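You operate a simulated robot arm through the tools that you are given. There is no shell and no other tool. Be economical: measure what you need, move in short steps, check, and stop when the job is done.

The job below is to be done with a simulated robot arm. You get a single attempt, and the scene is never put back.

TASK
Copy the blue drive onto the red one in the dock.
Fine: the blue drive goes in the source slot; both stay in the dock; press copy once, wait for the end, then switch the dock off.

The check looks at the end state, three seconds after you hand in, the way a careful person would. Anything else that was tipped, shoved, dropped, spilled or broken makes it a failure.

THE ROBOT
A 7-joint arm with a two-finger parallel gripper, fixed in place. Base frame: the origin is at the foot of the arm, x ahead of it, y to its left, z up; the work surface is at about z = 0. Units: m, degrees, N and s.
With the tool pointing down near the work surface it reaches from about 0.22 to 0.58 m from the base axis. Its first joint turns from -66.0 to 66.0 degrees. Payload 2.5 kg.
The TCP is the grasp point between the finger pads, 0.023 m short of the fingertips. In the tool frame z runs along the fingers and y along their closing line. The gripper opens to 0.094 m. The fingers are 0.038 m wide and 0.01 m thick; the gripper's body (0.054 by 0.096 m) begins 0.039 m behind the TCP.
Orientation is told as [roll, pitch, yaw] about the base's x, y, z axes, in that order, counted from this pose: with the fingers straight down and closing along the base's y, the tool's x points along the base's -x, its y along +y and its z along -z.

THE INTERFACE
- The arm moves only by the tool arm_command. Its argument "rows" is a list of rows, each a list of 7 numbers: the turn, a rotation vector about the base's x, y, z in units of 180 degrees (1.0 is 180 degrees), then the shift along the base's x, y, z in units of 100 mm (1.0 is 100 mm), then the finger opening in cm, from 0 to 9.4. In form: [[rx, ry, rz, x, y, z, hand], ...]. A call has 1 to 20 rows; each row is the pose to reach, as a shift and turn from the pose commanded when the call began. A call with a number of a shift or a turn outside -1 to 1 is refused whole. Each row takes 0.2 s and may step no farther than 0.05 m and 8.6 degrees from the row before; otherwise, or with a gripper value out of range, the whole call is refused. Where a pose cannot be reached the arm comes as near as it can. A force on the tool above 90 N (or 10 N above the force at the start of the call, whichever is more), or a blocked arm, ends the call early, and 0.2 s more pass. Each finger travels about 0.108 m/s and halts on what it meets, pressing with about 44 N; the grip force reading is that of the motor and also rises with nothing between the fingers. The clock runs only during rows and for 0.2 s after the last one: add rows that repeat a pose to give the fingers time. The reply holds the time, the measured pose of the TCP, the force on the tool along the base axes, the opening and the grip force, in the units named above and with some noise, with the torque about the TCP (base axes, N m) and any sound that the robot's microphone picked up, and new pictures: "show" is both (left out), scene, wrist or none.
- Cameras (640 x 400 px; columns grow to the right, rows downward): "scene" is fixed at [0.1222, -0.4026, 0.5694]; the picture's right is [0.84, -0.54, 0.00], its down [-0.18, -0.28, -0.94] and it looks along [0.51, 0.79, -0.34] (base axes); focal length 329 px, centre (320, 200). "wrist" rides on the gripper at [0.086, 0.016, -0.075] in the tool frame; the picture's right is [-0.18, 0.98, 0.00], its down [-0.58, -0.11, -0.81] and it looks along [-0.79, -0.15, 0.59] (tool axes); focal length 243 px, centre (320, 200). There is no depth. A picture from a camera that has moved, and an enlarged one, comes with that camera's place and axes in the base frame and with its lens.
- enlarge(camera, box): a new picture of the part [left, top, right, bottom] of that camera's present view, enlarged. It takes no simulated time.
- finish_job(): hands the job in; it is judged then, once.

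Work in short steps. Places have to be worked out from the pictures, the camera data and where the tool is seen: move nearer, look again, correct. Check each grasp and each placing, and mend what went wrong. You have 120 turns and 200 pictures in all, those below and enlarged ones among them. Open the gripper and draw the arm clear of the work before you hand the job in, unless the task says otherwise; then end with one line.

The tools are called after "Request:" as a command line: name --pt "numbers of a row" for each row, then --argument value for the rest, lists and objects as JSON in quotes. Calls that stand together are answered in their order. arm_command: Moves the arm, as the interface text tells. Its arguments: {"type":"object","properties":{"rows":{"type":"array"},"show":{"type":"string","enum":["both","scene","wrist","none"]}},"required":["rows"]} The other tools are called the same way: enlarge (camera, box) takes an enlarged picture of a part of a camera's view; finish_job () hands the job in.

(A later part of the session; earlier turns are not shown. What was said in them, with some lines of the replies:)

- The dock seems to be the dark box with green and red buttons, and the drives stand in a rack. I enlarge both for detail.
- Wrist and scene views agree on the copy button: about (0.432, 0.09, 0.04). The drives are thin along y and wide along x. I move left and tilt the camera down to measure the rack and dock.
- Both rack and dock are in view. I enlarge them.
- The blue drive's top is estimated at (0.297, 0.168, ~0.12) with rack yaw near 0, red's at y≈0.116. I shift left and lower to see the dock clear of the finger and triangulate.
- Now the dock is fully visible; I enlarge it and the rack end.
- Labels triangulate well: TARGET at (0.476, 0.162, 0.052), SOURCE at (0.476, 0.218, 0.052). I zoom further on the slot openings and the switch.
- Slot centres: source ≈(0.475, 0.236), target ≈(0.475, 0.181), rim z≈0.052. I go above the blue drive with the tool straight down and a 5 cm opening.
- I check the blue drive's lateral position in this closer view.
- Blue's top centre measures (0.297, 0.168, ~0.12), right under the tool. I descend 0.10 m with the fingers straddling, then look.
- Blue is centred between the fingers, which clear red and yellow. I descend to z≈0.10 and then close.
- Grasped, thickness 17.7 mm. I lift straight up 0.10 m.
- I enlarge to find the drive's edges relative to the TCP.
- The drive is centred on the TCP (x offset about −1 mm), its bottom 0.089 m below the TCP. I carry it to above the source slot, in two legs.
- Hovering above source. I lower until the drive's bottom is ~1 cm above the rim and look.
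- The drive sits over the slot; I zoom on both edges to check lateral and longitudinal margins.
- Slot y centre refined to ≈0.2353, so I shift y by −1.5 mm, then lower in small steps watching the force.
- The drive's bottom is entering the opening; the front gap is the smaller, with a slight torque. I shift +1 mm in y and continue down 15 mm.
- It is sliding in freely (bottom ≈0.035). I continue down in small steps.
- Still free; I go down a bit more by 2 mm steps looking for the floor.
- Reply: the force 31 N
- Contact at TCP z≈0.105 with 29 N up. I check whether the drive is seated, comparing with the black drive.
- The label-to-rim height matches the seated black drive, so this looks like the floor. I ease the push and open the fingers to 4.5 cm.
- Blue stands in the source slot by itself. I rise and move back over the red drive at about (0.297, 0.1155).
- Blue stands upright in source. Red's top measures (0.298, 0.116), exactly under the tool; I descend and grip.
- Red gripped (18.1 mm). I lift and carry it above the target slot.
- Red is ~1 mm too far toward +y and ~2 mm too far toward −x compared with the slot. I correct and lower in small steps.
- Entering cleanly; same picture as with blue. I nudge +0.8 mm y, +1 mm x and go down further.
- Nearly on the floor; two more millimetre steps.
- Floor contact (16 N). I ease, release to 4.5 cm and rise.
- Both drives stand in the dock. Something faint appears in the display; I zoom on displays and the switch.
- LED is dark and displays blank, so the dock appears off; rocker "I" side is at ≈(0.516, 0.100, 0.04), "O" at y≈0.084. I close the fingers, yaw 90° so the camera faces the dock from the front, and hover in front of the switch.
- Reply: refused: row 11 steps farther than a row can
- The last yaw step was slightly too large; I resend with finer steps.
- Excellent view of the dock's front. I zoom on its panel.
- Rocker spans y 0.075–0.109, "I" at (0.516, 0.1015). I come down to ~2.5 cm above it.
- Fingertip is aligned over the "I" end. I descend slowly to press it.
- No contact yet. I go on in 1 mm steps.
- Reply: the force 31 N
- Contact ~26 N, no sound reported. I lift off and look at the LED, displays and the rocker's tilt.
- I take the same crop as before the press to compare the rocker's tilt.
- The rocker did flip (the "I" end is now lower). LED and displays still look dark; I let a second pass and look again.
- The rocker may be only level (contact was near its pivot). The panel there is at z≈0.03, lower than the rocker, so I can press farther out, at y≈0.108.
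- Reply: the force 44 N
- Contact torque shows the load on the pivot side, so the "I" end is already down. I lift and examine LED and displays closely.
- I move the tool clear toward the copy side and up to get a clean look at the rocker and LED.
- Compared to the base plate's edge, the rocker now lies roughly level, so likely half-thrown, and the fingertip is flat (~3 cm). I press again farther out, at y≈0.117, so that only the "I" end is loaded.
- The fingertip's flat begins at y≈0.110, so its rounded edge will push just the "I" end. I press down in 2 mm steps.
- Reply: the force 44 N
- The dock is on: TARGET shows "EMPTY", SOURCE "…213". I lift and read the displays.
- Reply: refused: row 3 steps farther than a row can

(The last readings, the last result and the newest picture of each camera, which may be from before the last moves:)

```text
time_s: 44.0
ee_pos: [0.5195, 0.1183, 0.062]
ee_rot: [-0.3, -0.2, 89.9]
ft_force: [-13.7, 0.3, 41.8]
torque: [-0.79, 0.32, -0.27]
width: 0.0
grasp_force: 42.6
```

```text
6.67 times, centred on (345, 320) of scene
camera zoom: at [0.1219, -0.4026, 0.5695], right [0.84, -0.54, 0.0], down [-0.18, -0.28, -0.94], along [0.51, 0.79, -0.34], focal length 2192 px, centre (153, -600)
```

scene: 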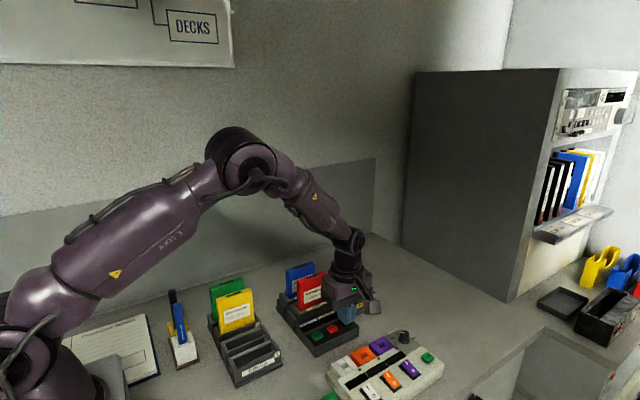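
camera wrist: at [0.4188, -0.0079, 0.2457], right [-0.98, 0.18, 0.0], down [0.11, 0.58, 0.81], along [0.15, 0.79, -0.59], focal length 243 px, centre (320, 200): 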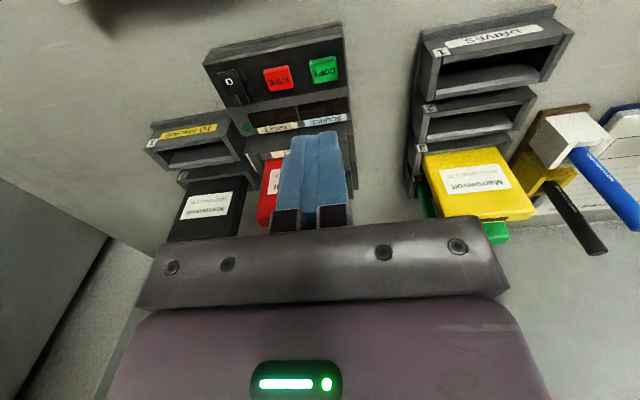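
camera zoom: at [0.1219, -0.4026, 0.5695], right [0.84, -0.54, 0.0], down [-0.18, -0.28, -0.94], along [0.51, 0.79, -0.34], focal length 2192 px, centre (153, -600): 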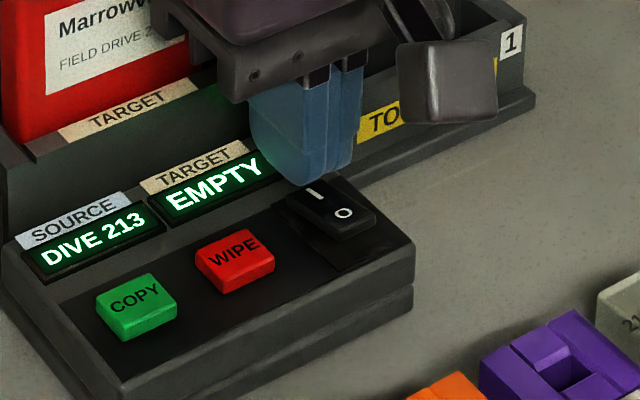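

SOURCE holds "DIVE 213", TARGET is "EMPTY": both drives are detected. I lift (finer steps) and move over the COPY button.

Request:
arm_command --pt "0 0 0 0 0 0.1 0" --pt "0 0 0 0 0 0.5 0" --pt "0 0 0 -0.3 -0.1 0.6 0" --pt "0 0 0 -0.6 -0.2 0.6 0" --pt "0 0 0 -0.84 -0.27 0.6 0" --pt "0 0 0 -0.84 -0.27 0.6 0" --show "wrist"

Request:
enlarge --camera "scene" --box '[300, 290, 370, 350]'

Request:
enlarge --camera "wrist" --box '[180, 0, 400, 140]'

```text
time_s: 45.4
ee_pos: [0.4329, 0.0884, 0.1216]
ee_rot: [-0.1, 0.1, 89.8]
ft_force: [-0.2, 0.5, 0.7]
torque: [-0.03, -0.03, -0.03]
width: 0.0
grasp_force: 42.3
camera wrist: at [0.4178, 0.0006, 0.1949], right [-0.98, 0.19, 0.0], down [0.11, 0.58, 0.81], along [0.15, 0.79, -0.59], focal length 243 px, centre (320, 200)
```

wrist: 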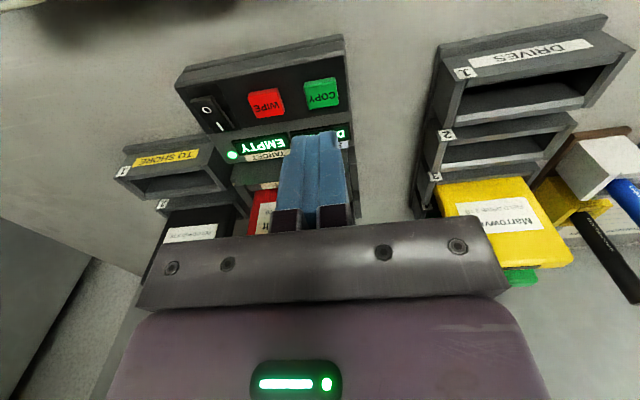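

```text
6.67 times, centred on (335, 320) of scene
camera zoom: at [0.1221, -0.4026, 0.5694], right [0.84, -0.54, 0.0], down [-0.18, -0.28, -0.94], along [0.51, 0.79, -0.34], focal length 2192 px, centre (220, -600)
```

zoom: 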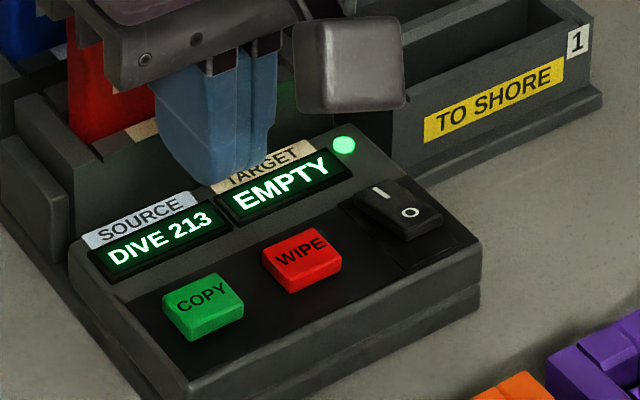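

```text
2.86 times, centred on (290, 70) of wrist
camera zoom: at [0.4178, 0.0006, 0.1949], right [-0.98, 0.19, 0.0], down [0.11, 0.58, 0.81], along [0.15, 0.79, -0.59], focal length 693 px, centre (406, 571)
```

zoom: 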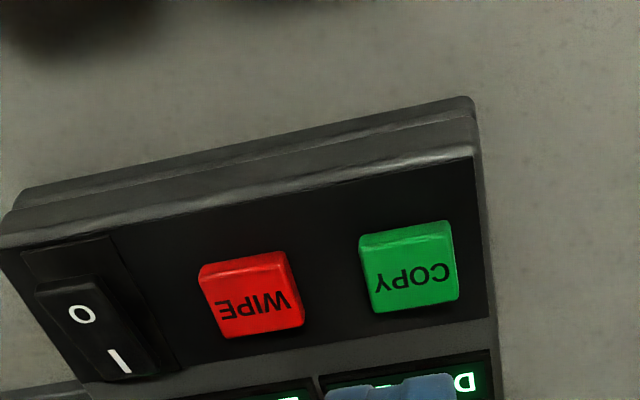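

The LED is now bright. COPY's centre is at (0.4335, 0.091), right under the fingertip. I come down close to it.

Request:
arm_command --pt "0 0 0 0 0.01 -0.3 0" --pt "0 0 0 0 0.01 -0.5 0" --pt "0 0 0 0 0.01 -0.55 0" --show "none"

Request:
enlarge --camera "scene" --box '[300, 290, 370, 350]'

```text
time_s: 46.2
ee_pos: [0.4344, 0.0888, 0.0647]
ee_rot: [-0.1, 0.0, 90.0]
ft_force: [0.3, -0.5, -0.1]
torque: [-0.03, 0.0, -0.01]
width: 0.0
grasp_force: 43.2
```

```text
6.67 times, centred on (335, 320) of scene
camera zoom: at [0.1222, -0.4026, 0.5694], right [0.84, -0.54, 0.0], down [-0.18, -0.28, -0.94], along [0.51, 0.79, -0.34], focal length 2192 px, centre (220, -600)
```

zoom: 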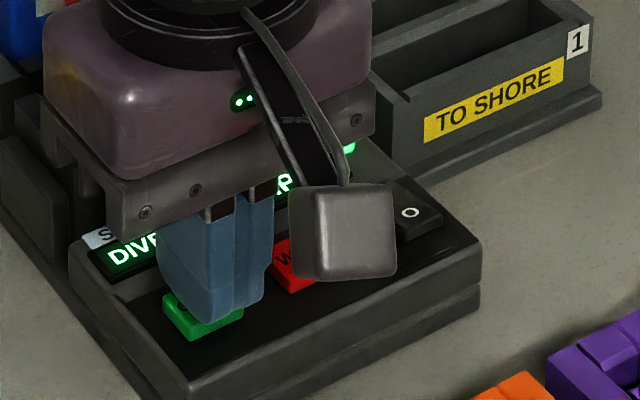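

The finger is over COPY only, with a gap to WIPE. I press slowly, in 1 mm steps.

Request:
arm_command --pt "0 0 0 0 0 -0.015 0" --pt "0 0 0 0 0 -0.03 0" --pt "0 0 0 0 0 -0.045 0" --show "none"

Request:
enlarge --camera "scene" --box '[300, 290, 370, 350]'

```text
time_s: 47.0
ee_pos: [0.4337, 0.0895, 0.0608]
ee_rot: [0.1, 0.0, 89.8]
ft_force: [-2.8, -1.2, 6.9]
torque: [-0.04, 0.05, 0.03]
width: 0.0
grasp_force: 41.7
heard: click
```

```text
6.67 times, centred on (335, 320) of scene
camera zoom: at [0.1221, -0.4026, 0.5694], right [0.84, -0.54, 0.0], down [-0.18, -0.28, -0.94], along [0.51, 0.79, -0.34], focal length 2192 px, centre (220, -600)
```

zoom: 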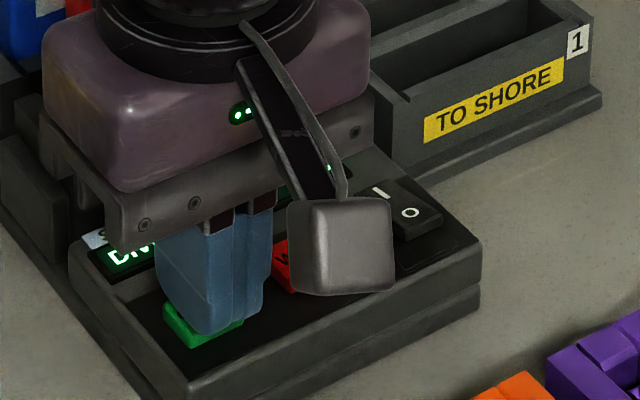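

A click was heard and the target display changed. I lift off straight up and look.

Request:
arm_command --pt "0 0 0 0 0 0.15 0" --pt "0 0 0 0 0 0.5 0" --pt "0 0 0 0 0 0.8 0" --show "none"

Request:
enlarge --camera "scene" --box '[300, 280, 380, 350]'

```text
time_s: 47.8
ee_pos: [0.4326, 0.0914, 0.1394]
ee_rot: [-0.1, 0.0, 90.0]
ft_force: [-0.8, 0.5, 0.3]
torque: [0.01, -0.03, -0.02]
width: 0.0001
grasp_force: 42.8
```

```text
5.71 times, centred on (340, 315) of scene
camera zoom: at [0.1222, -0.4026, 0.5694], right [0.84, -0.54, 0.0], down [-0.18, -0.28, -0.94], along [0.51, 0.79, -0.34], focal length 1879 px, centre (206, -457)
```

zoom: 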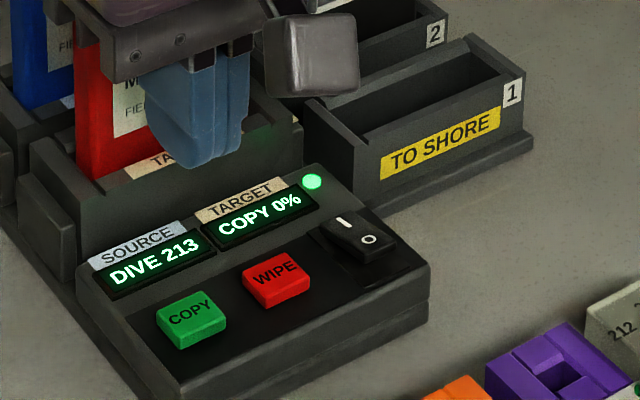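

"COPY 0%" – running. I wait, moving slowly to a hover near the switch meanwhile.

Request:
arm_command --pt "0 0 0 0.3 -0.1 0 0" --pt "0 0 0 0.6 -0.2 0 0" --pt "0 0 0 0.84 -0.24 0 0" --pt "0 0 0 0.84 -0.24 0 0" --pt "0 0 0 0.84 -0.24 0 0" --pt "0 0 0 0.84 -0.24 0 0" --pt "0 0 0 0.84 -0.24 0 0" --pt "0 0 0 0.84 -0.24 0 0" --pt "0 0 0 0.84 -0.24 0 0" --pt "0 0 0 0.84 -0.24 0 0" --pt "0 0 0 0.84 -0.24 0 0" --pt "0 0 0 0.84 -0.24 0 0" --pt "0 0 0 0.84 -0.24 0 0" --pt "0 0 0 0.84 -0.24 0 0" --pt "0 0 0 0.84 -0.24 0 0" --pt "0 0 0 0.84 -0.24 0 0" --pt "0 0 0 0.84 -0.24 0 0" --pt "0 0 0 0.84 -0.24 0 0" --pt "0 0 0 0.84 -0.24 0 0" --pt "0 0 0 0.84 -0.24 0 0" --show "none"

Request:
enlarge --camera "scene" --box '[300, 280, 380, 350]'

```text
time_s: 52.0
ee_pos: [0.5175, 0.0653, 0.1385]
ee_rot: [0.0, 0.0, 90.0]
ft_force: [0.1, 1.0, -0.4]
torque: [-0.02, 0.01, 0.02]
width: 0.0
grasp_force: 42.3
```

```text
5.71 times, centred on (340, 315) of scene
camera zoom: at [0.1222, -0.4026, 0.5694], right [0.84, -0.54, 0.0], down [-0.18, -0.28, -0.94], along [0.51, 0.79, -0.34], focal length 1879 px, centre (206, -457)
```

zoom: 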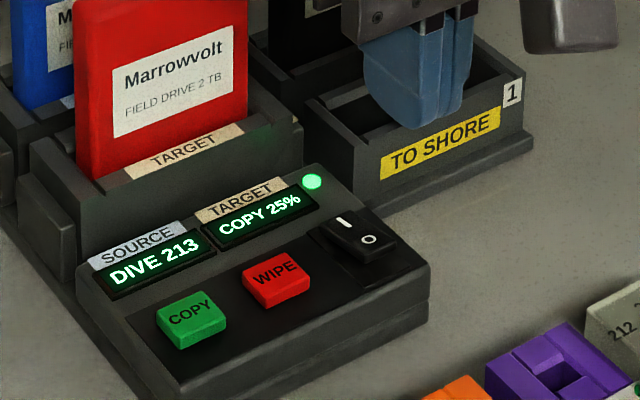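

25% after about 5 s. I keep waiting in place.

Request:
arm_command --pt "0 0 0 0 0 0 0" --pt "0 0 0 0 0 0 0" --pt "0 0 0 0 0 0 0" --pt "0 0 0 0 0 0 0" --pt "0 0 0 0 0 0 0" --pt "0 0 0 0 0 0 0" --pt "0 0 0 0 0 0 0" --pt "0 0 0 0 0 0 0" --pt "0 0 0 0 0 0 0" --pt "0 0 0 0 0 0 0" --pt "0 0 0 0 0 0 0" --pt "0 0 0 0 0 0 0" --pt "0 0 0 0 0 0 0" --pt "0 0 0 0 0 0 0" --pt "0 0 0 0 0 0 0" --pt "0 0 0 0 0 0 0" --pt "0 0 0 0 0 0 0" --pt "0 0 0 0 0 0 0" --pt "0 0 0 0 0 0 0" --pt "0 0 0 0 0 0 0" --show "none"

Request:
arm_command --pt "0 0 0 0 0 0 0" --pt "0 0 0 0 0 0 0" --pt "0 0 0 0 0 0 0" --pt "0 0 0 0 0 0 0" --pt "0 0 0 0 0 0 0" --pt "0 0 0 0 0 0 0" --pt "0 0 0 0 0 0 0" --pt "0 0 0 0 0 0 0" --pt "0 0 0 0 0 0 0" --pt "0 0 0 0 0 0 0" --pt "0 0 0 0 0 0 0" --pt "0 0 0 0 0 0 0" --pt "0 0 0 0 0 0 0" --pt "0 0 0 0 0 0 0" --pt "0 0 0 0 0 0 0" --pt "0 0 0 0 0 0 0" --pt "0 0 0 0 0 0 0" --pt "0 0 0 0 0 0 0" --pt "0 0 0 0 0 0 0" --pt "0 0 0 0 0 0 0" --show "none"

Request:
arm_command --pt "0 0 0 0 0 0 0" --pt "0 0 0 0 0 0 0" --pt "0 0 0 0 0 0 0" --pt "0 0 0 0 0 0 0" --pt "0 0 0 0 0 0 0" --pt "0 0 0 0 0 0 0" --pt "0 0 0 0 0 0 0" --pt "0 0 0 0 0 0 0" --pt "0 0 0 0 0 0 0" --pt "0 0 0 0 0 0 0" --pt "0 0 0 0 0 0 0" --pt "0 0 0 0 0 0 0" --pt "0 0 0 0 0 0 0" --pt "0 0 0 0 0 0 0" --pt "0 0 0 0 0 0 0" --pt "0 0 0 0 0 0 0" --pt "0 0 0 0 0 0 0" --pt "0 0 0 0 0 0 0" --pt "0 0 0 0 0 0 0" --pt "0 0 0 0 0 0 0" --show "none"

Request:
enlarge --camera "scene" --box '[300, 280, 380, 350]'

```text
time_s: 56.2
ee_pos: [0.5178, 0.0661, 0.1382]
ee_rot: [0.0, 0.0, 90.0]
ft_force: [-0.2, -1.3, 0.1]
torque: [0.03, 0.0, 0.03]
width: 0.0001
grasp_force: 42.1
```

```text
time_s: 60.4
ee_pos: [0.5175, 0.0675, 0.1391]
ee_rot: [0.0, 0.0, 90.0]
ft_force: [0.2, 0.4, -0.2]
torque: [0.04, 0.02, -0.02]
width: 0.0
grasp_force: 42.5
```

```text
time_s: 64.6
ee_pos: [0.5164, 0.0662, 0.1395]
ee_rot: [-0.1, 0.0, 89.9]
ft_force: [0.2, 0.3, 0.0]
torque: [-0.01, 0.0, 0.0]
width: 0.0
grasp_force: 42.4
```

```text
5.71 times, centred on (340, 315) of scene
camera zoom: at [0.1222, -0.4026, 0.5694], right [0.84, -0.54, 0.0], down [-0.18, -0.28, -0.94], along [0.51, 0.79, -0.34], focal length 1879 px, centre (206, -457)
```

zoom: 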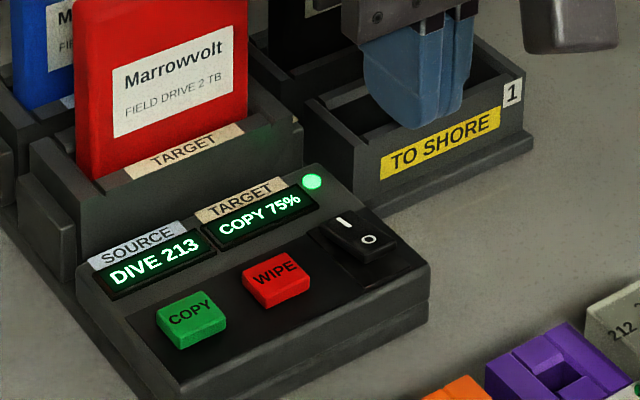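

75% now; roughly five to six more seconds, so two more waits.

Request:
arm_command --pt "0 0 0 0 0 0 0" --pt "0 0 0 0 0 0 0" --pt "0 0 0 0 0 0 0" --pt "0 0 0 0 0 0 0" --pt "0 0 0 0 0 0 0" --pt "0 0 0 0 0 0 0" --pt "0 0 0 0 0 0 0" --pt "0 0 0 0 0 0 0" --pt "0 0 0 0 0 0 0" --pt "0 0 0 0 0 0 0" --pt "0 0 0 0 0 0 0" --pt "0 0 0 0 0 0 0" --pt "0 0 0 0 0 0 0" --pt "0 0 0 0 0 0 0" --pt "0 0 0 0 0 0 0" --pt "0 0 0 0 0 0 0" --pt "0 0 0 0 0 0 0" --pt "0 0 0 0 0 0 0" --pt "0 0 0 0 0 0 0" --pt "0 0 0 0 0 0 0" --show "none"

Request:
arm_command --pt "0 0 0 0 0 0 0" --pt "0 0 0 0 0 0 0" --pt "0 0 0 0 0 0 0" --pt "0 0 0 0 0 0 0" --pt "0 0 0 0 0 0 0" --pt "0 0 0 0 0 0 0" --pt "0 0 0 0 0 0 0" --pt "0 0 0 0 0 0 0" --pt "0 0 0 0 0 0 0" --pt "0 0 0 0 0 0 0" --pt "0 0 0 0 0 0 0" --pt "0 0 0 0 0 0 0" --pt "0 0 0 0 0 0 0" --pt "0 0 0 0 0 0 0" --pt "0 0 0 0 0 0 0" --show "none"

Request:
enlarge --camera "scene" --box '[300, 280, 380, 350]'

```text
time_s: 68.8
ee_pos: [0.5165, 0.0657, 0.1395]
ee_rot: [0.1, 0.0, 90.0]
ft_force: [0.0, -0.4, 0.3]
torque: [0.01, 0.04, 0.0]
width: 0.0
grasp_force: 42.3
```

```text
time_s: 72.0
ee_pos: [0.5167, 0.0662, 0.1396]
ee_rot: [0.1, 0.0, 89.9]
ft_force: [0.8, -0.2, -0.1]
torque: [-0.02, 0.02, 0.03]
width: 0.0
grasp_force: 42.0
```

```text
5.71 times, centred on (340, 315) of scene
camera zoom: at [0.1222, -0.4026, 0.5694], right [0.84, -0.54, 0.0], down [-0.18, -0.28, -0.94], along [0.51, 0.79, -0.34], focal length 1879 px, centre (206, -457)
```

zoom: 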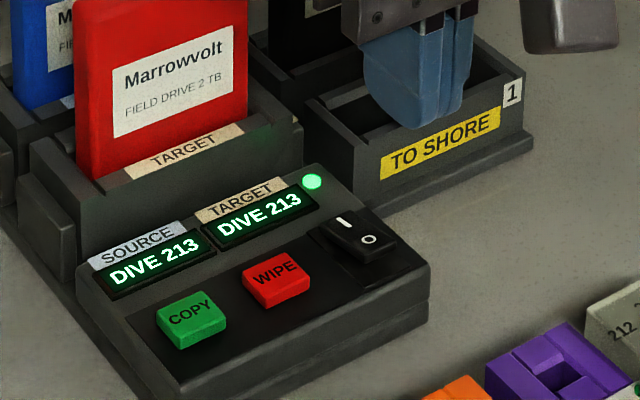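

The copy is complete: both show "DIVE 213". Now I press the "O" end with the fingertip's +y edge.

Request:
arm_command --pt "0 0 0 0 0.015 -0.35 0" --pt "0 0 0 0 0.015 -0.6 0" --pt "0 0 0 0 0.015 -0.69 0" --pt "0 0 0 0 0.015 -0.69 0" --show "none"

Request:
enlarge --camera "scene" --box '[320, 290, 380, 335]'

```text
time_s: 73.0
ee_pos: [0.5169, 0.0659, 0.0714]
ee_rot: [0.0, 0.1, 89.9]
ft_force: [0.1, -0.1, 1.0]
torque: [0.01, 0.0, -0.02]
width: 0.0
grasp_force: 42.3
```

```text
8.89 times, centred on (350, 312) of scene
camera zoom: at [0.1222, -0.4026, 0.5694], right [0.84, -0.54, 0.0], down [-0.18, -0.28, -0.94], along [0.51, 0.79, -0.34], focal length 2923 px, centre (53, -800)
```

zoom: 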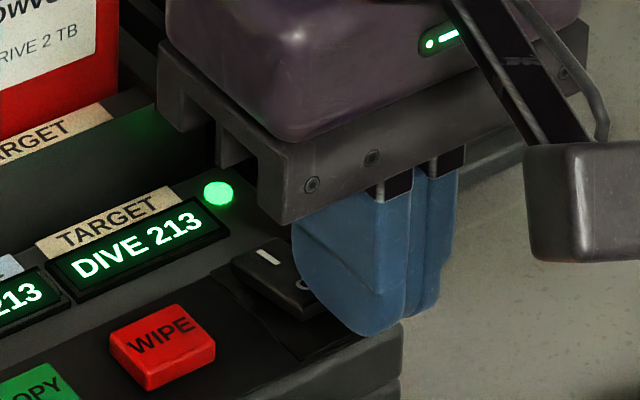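

Aligned; I shift +3 mm in y and press down in small steps.

Request:
arm_command --pt "0 0 0 -0.01 0.03 0 0" --pt "0 0 0 -0.01 0.03 -0.03 0" --pt "0 0 0 -0.01 0.03 -0.05 0" --pt "0 0 0 -0.01 0.03 -0.07 0" --show "none"

Request:
arm_command --pt "0 0 0 0 0 -0.01 0" --pt "0 0 0 0 0 -0.02 0" --pt "0 0 0 0 0 -0.03 0" --pt "0 0 0 0 0 -0.04 0" --show "none"

Request:
enlarge --camera "scene" --box '[320, 290, 380, 335]'

```text
time_s: 74.0
ee_pos: [0.5162, 0.0695, 0.0636]
ee_rot: [0.0, 0.0, 90.0]
ft_force: [-0.5, 0.1, 0.6]
torque: [-0.02, 0.02, 0.0]
width: 0.0001
grasp_force: 42.1
```

```text
time_s: 75.0
ee_pos: [0.517, 0.069, 0.0631]
ee_rot: [-0.3, 0.0, 89.8]
ft_force: [-15.1, -7.2, 39.9]
torque: [0.6, 0.37, 0.32]
width: 0.0
grasp_force: 42.2
```

```text
8.89 times, centred on (350, 312) of scene
camera zoom: at [0.1219, -0.4026, 0.5695], right [0.84, -0.54, 0.0], down [-0.18, -0.28, -0.94], along [0.51, 0.79, -0.34], focal length 2923 px, centre (53, -800)
```

zoom: 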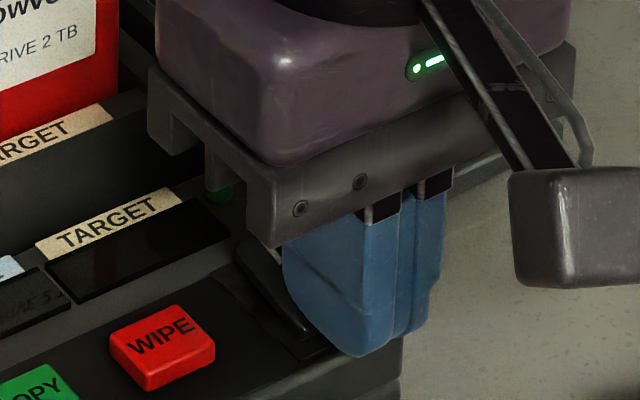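

The displays are dark: the dock is off. I lift, back away, open the gripper and inspect the whole scene.

Request:
arm_command --pt "0 0 0 0 0 0.1 0" --pt "0 0 0 0 0 0.5 0" --pt "0 0 0 0 0 0.95 0" --pt "0 0 0 -0.3 0 0.95 2" --pt "0 0 0 -0.6 0 0.95 4" --pt "0 0 0 -0.9 0 0.95 5" --show "none"

Request:
arm_command --pt "0 0 0 0 -0.2 0.3 6" --pt "0 0 0 -0.2 -0.4 0.6 6" --pt "0 0 0 -0.4 -0.6 0.9 6" --pt "0 0 0 -0.4 -0.6 0.9 6"

Request:
enlarge --camera "scene" --box '[190, 240, 390, 390]'

Request:
enlarge --camera "scene" --box '[310, 290, 380, 340]'

```text
time_s: 76.4
ee_pos: [0.4235, 0.0709, 0.1553]
ee_rot: [-0.1, 0.0, 90.0]
ft_force: [-0.4, 0.1, 0.3]
torque: [0.02, 0.03, -0.07]
width: 0.0502
grasp_force: 0.0
```

```text
time_s: 77.4
ee_pos: [0.3854, 0.008, 0.2468]
ee_rot: [0.0, -0.1, 90.1]
ft_force: [-0.4, -0.2, 0.1]
torque: [-0.02, -0.03, -0.02]
width: 0.06
grasp_force: 0.1
camera wrist: at [0.37, -0.0781, 0.3191], right [-0.98, 0.18, 0.0], down [0.11, 0.58, 0.81], along [0.15, 0.79, -0.59], focal length 243 px, centre (320, 200)
```

scene: 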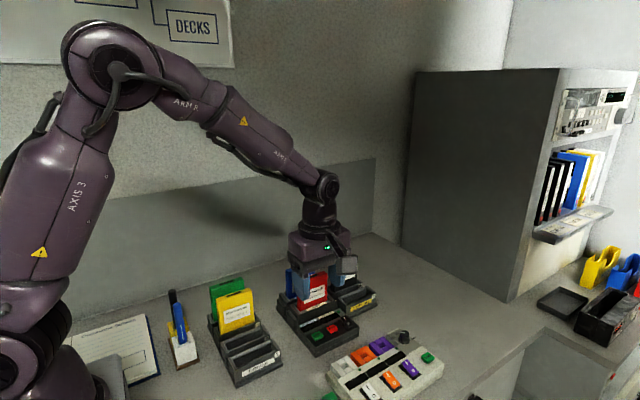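
wrist: 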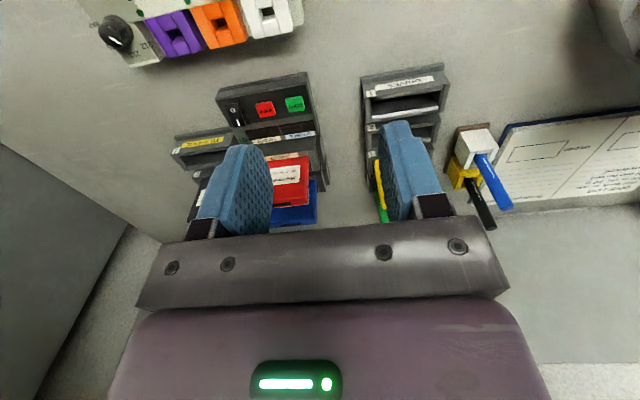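

```text
2.67 times, centred on (290, 315) of scene
camera zoom: at [0.1221, -0.4026, 0.5694], right [0.84, -0.54, 0.0], down [-0.18, -0.28, -0.94], along [0.51, 0.79, -0.34], focal length 877 px, centre (400, -107)
```

zoom: 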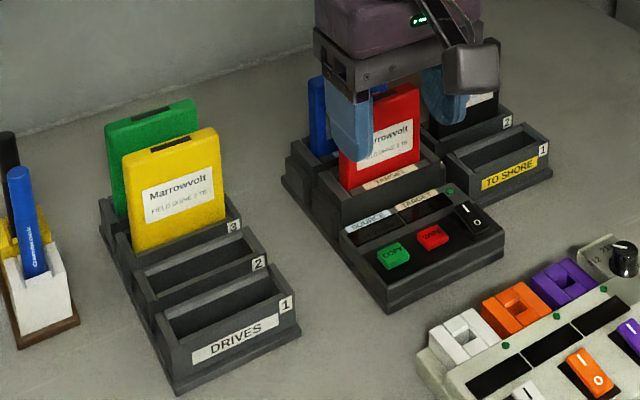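

```text
8.00 times, centred on (345, 315) of scene
camera zoom: at [0.1221, -0.4026, 0.5694], right [0.84, -0.54, 0.0], down [-0.18, -0.28, -0.94], along [0.51, 0.79, -0.34], focal length 2631 px, centre (120, -720)
```

zoom: 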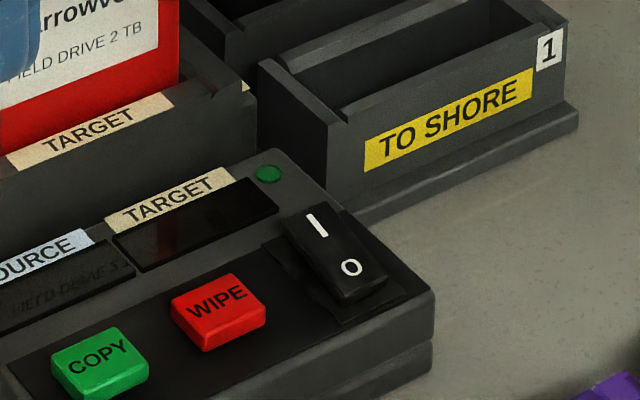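

The dock is off, both drives are standing in their slots, and nothing else has moved. The arm is clear with the gripper open, so I hand in.

Request:
finish_job

```text
The job is handed in.
```

The blue drive was copied onto the red one, with blue in the source slot and red in the target slot. I pressed copy once and waited until both displays read "DIVE 213". Then I switched the dock off, leaving both drives in it.
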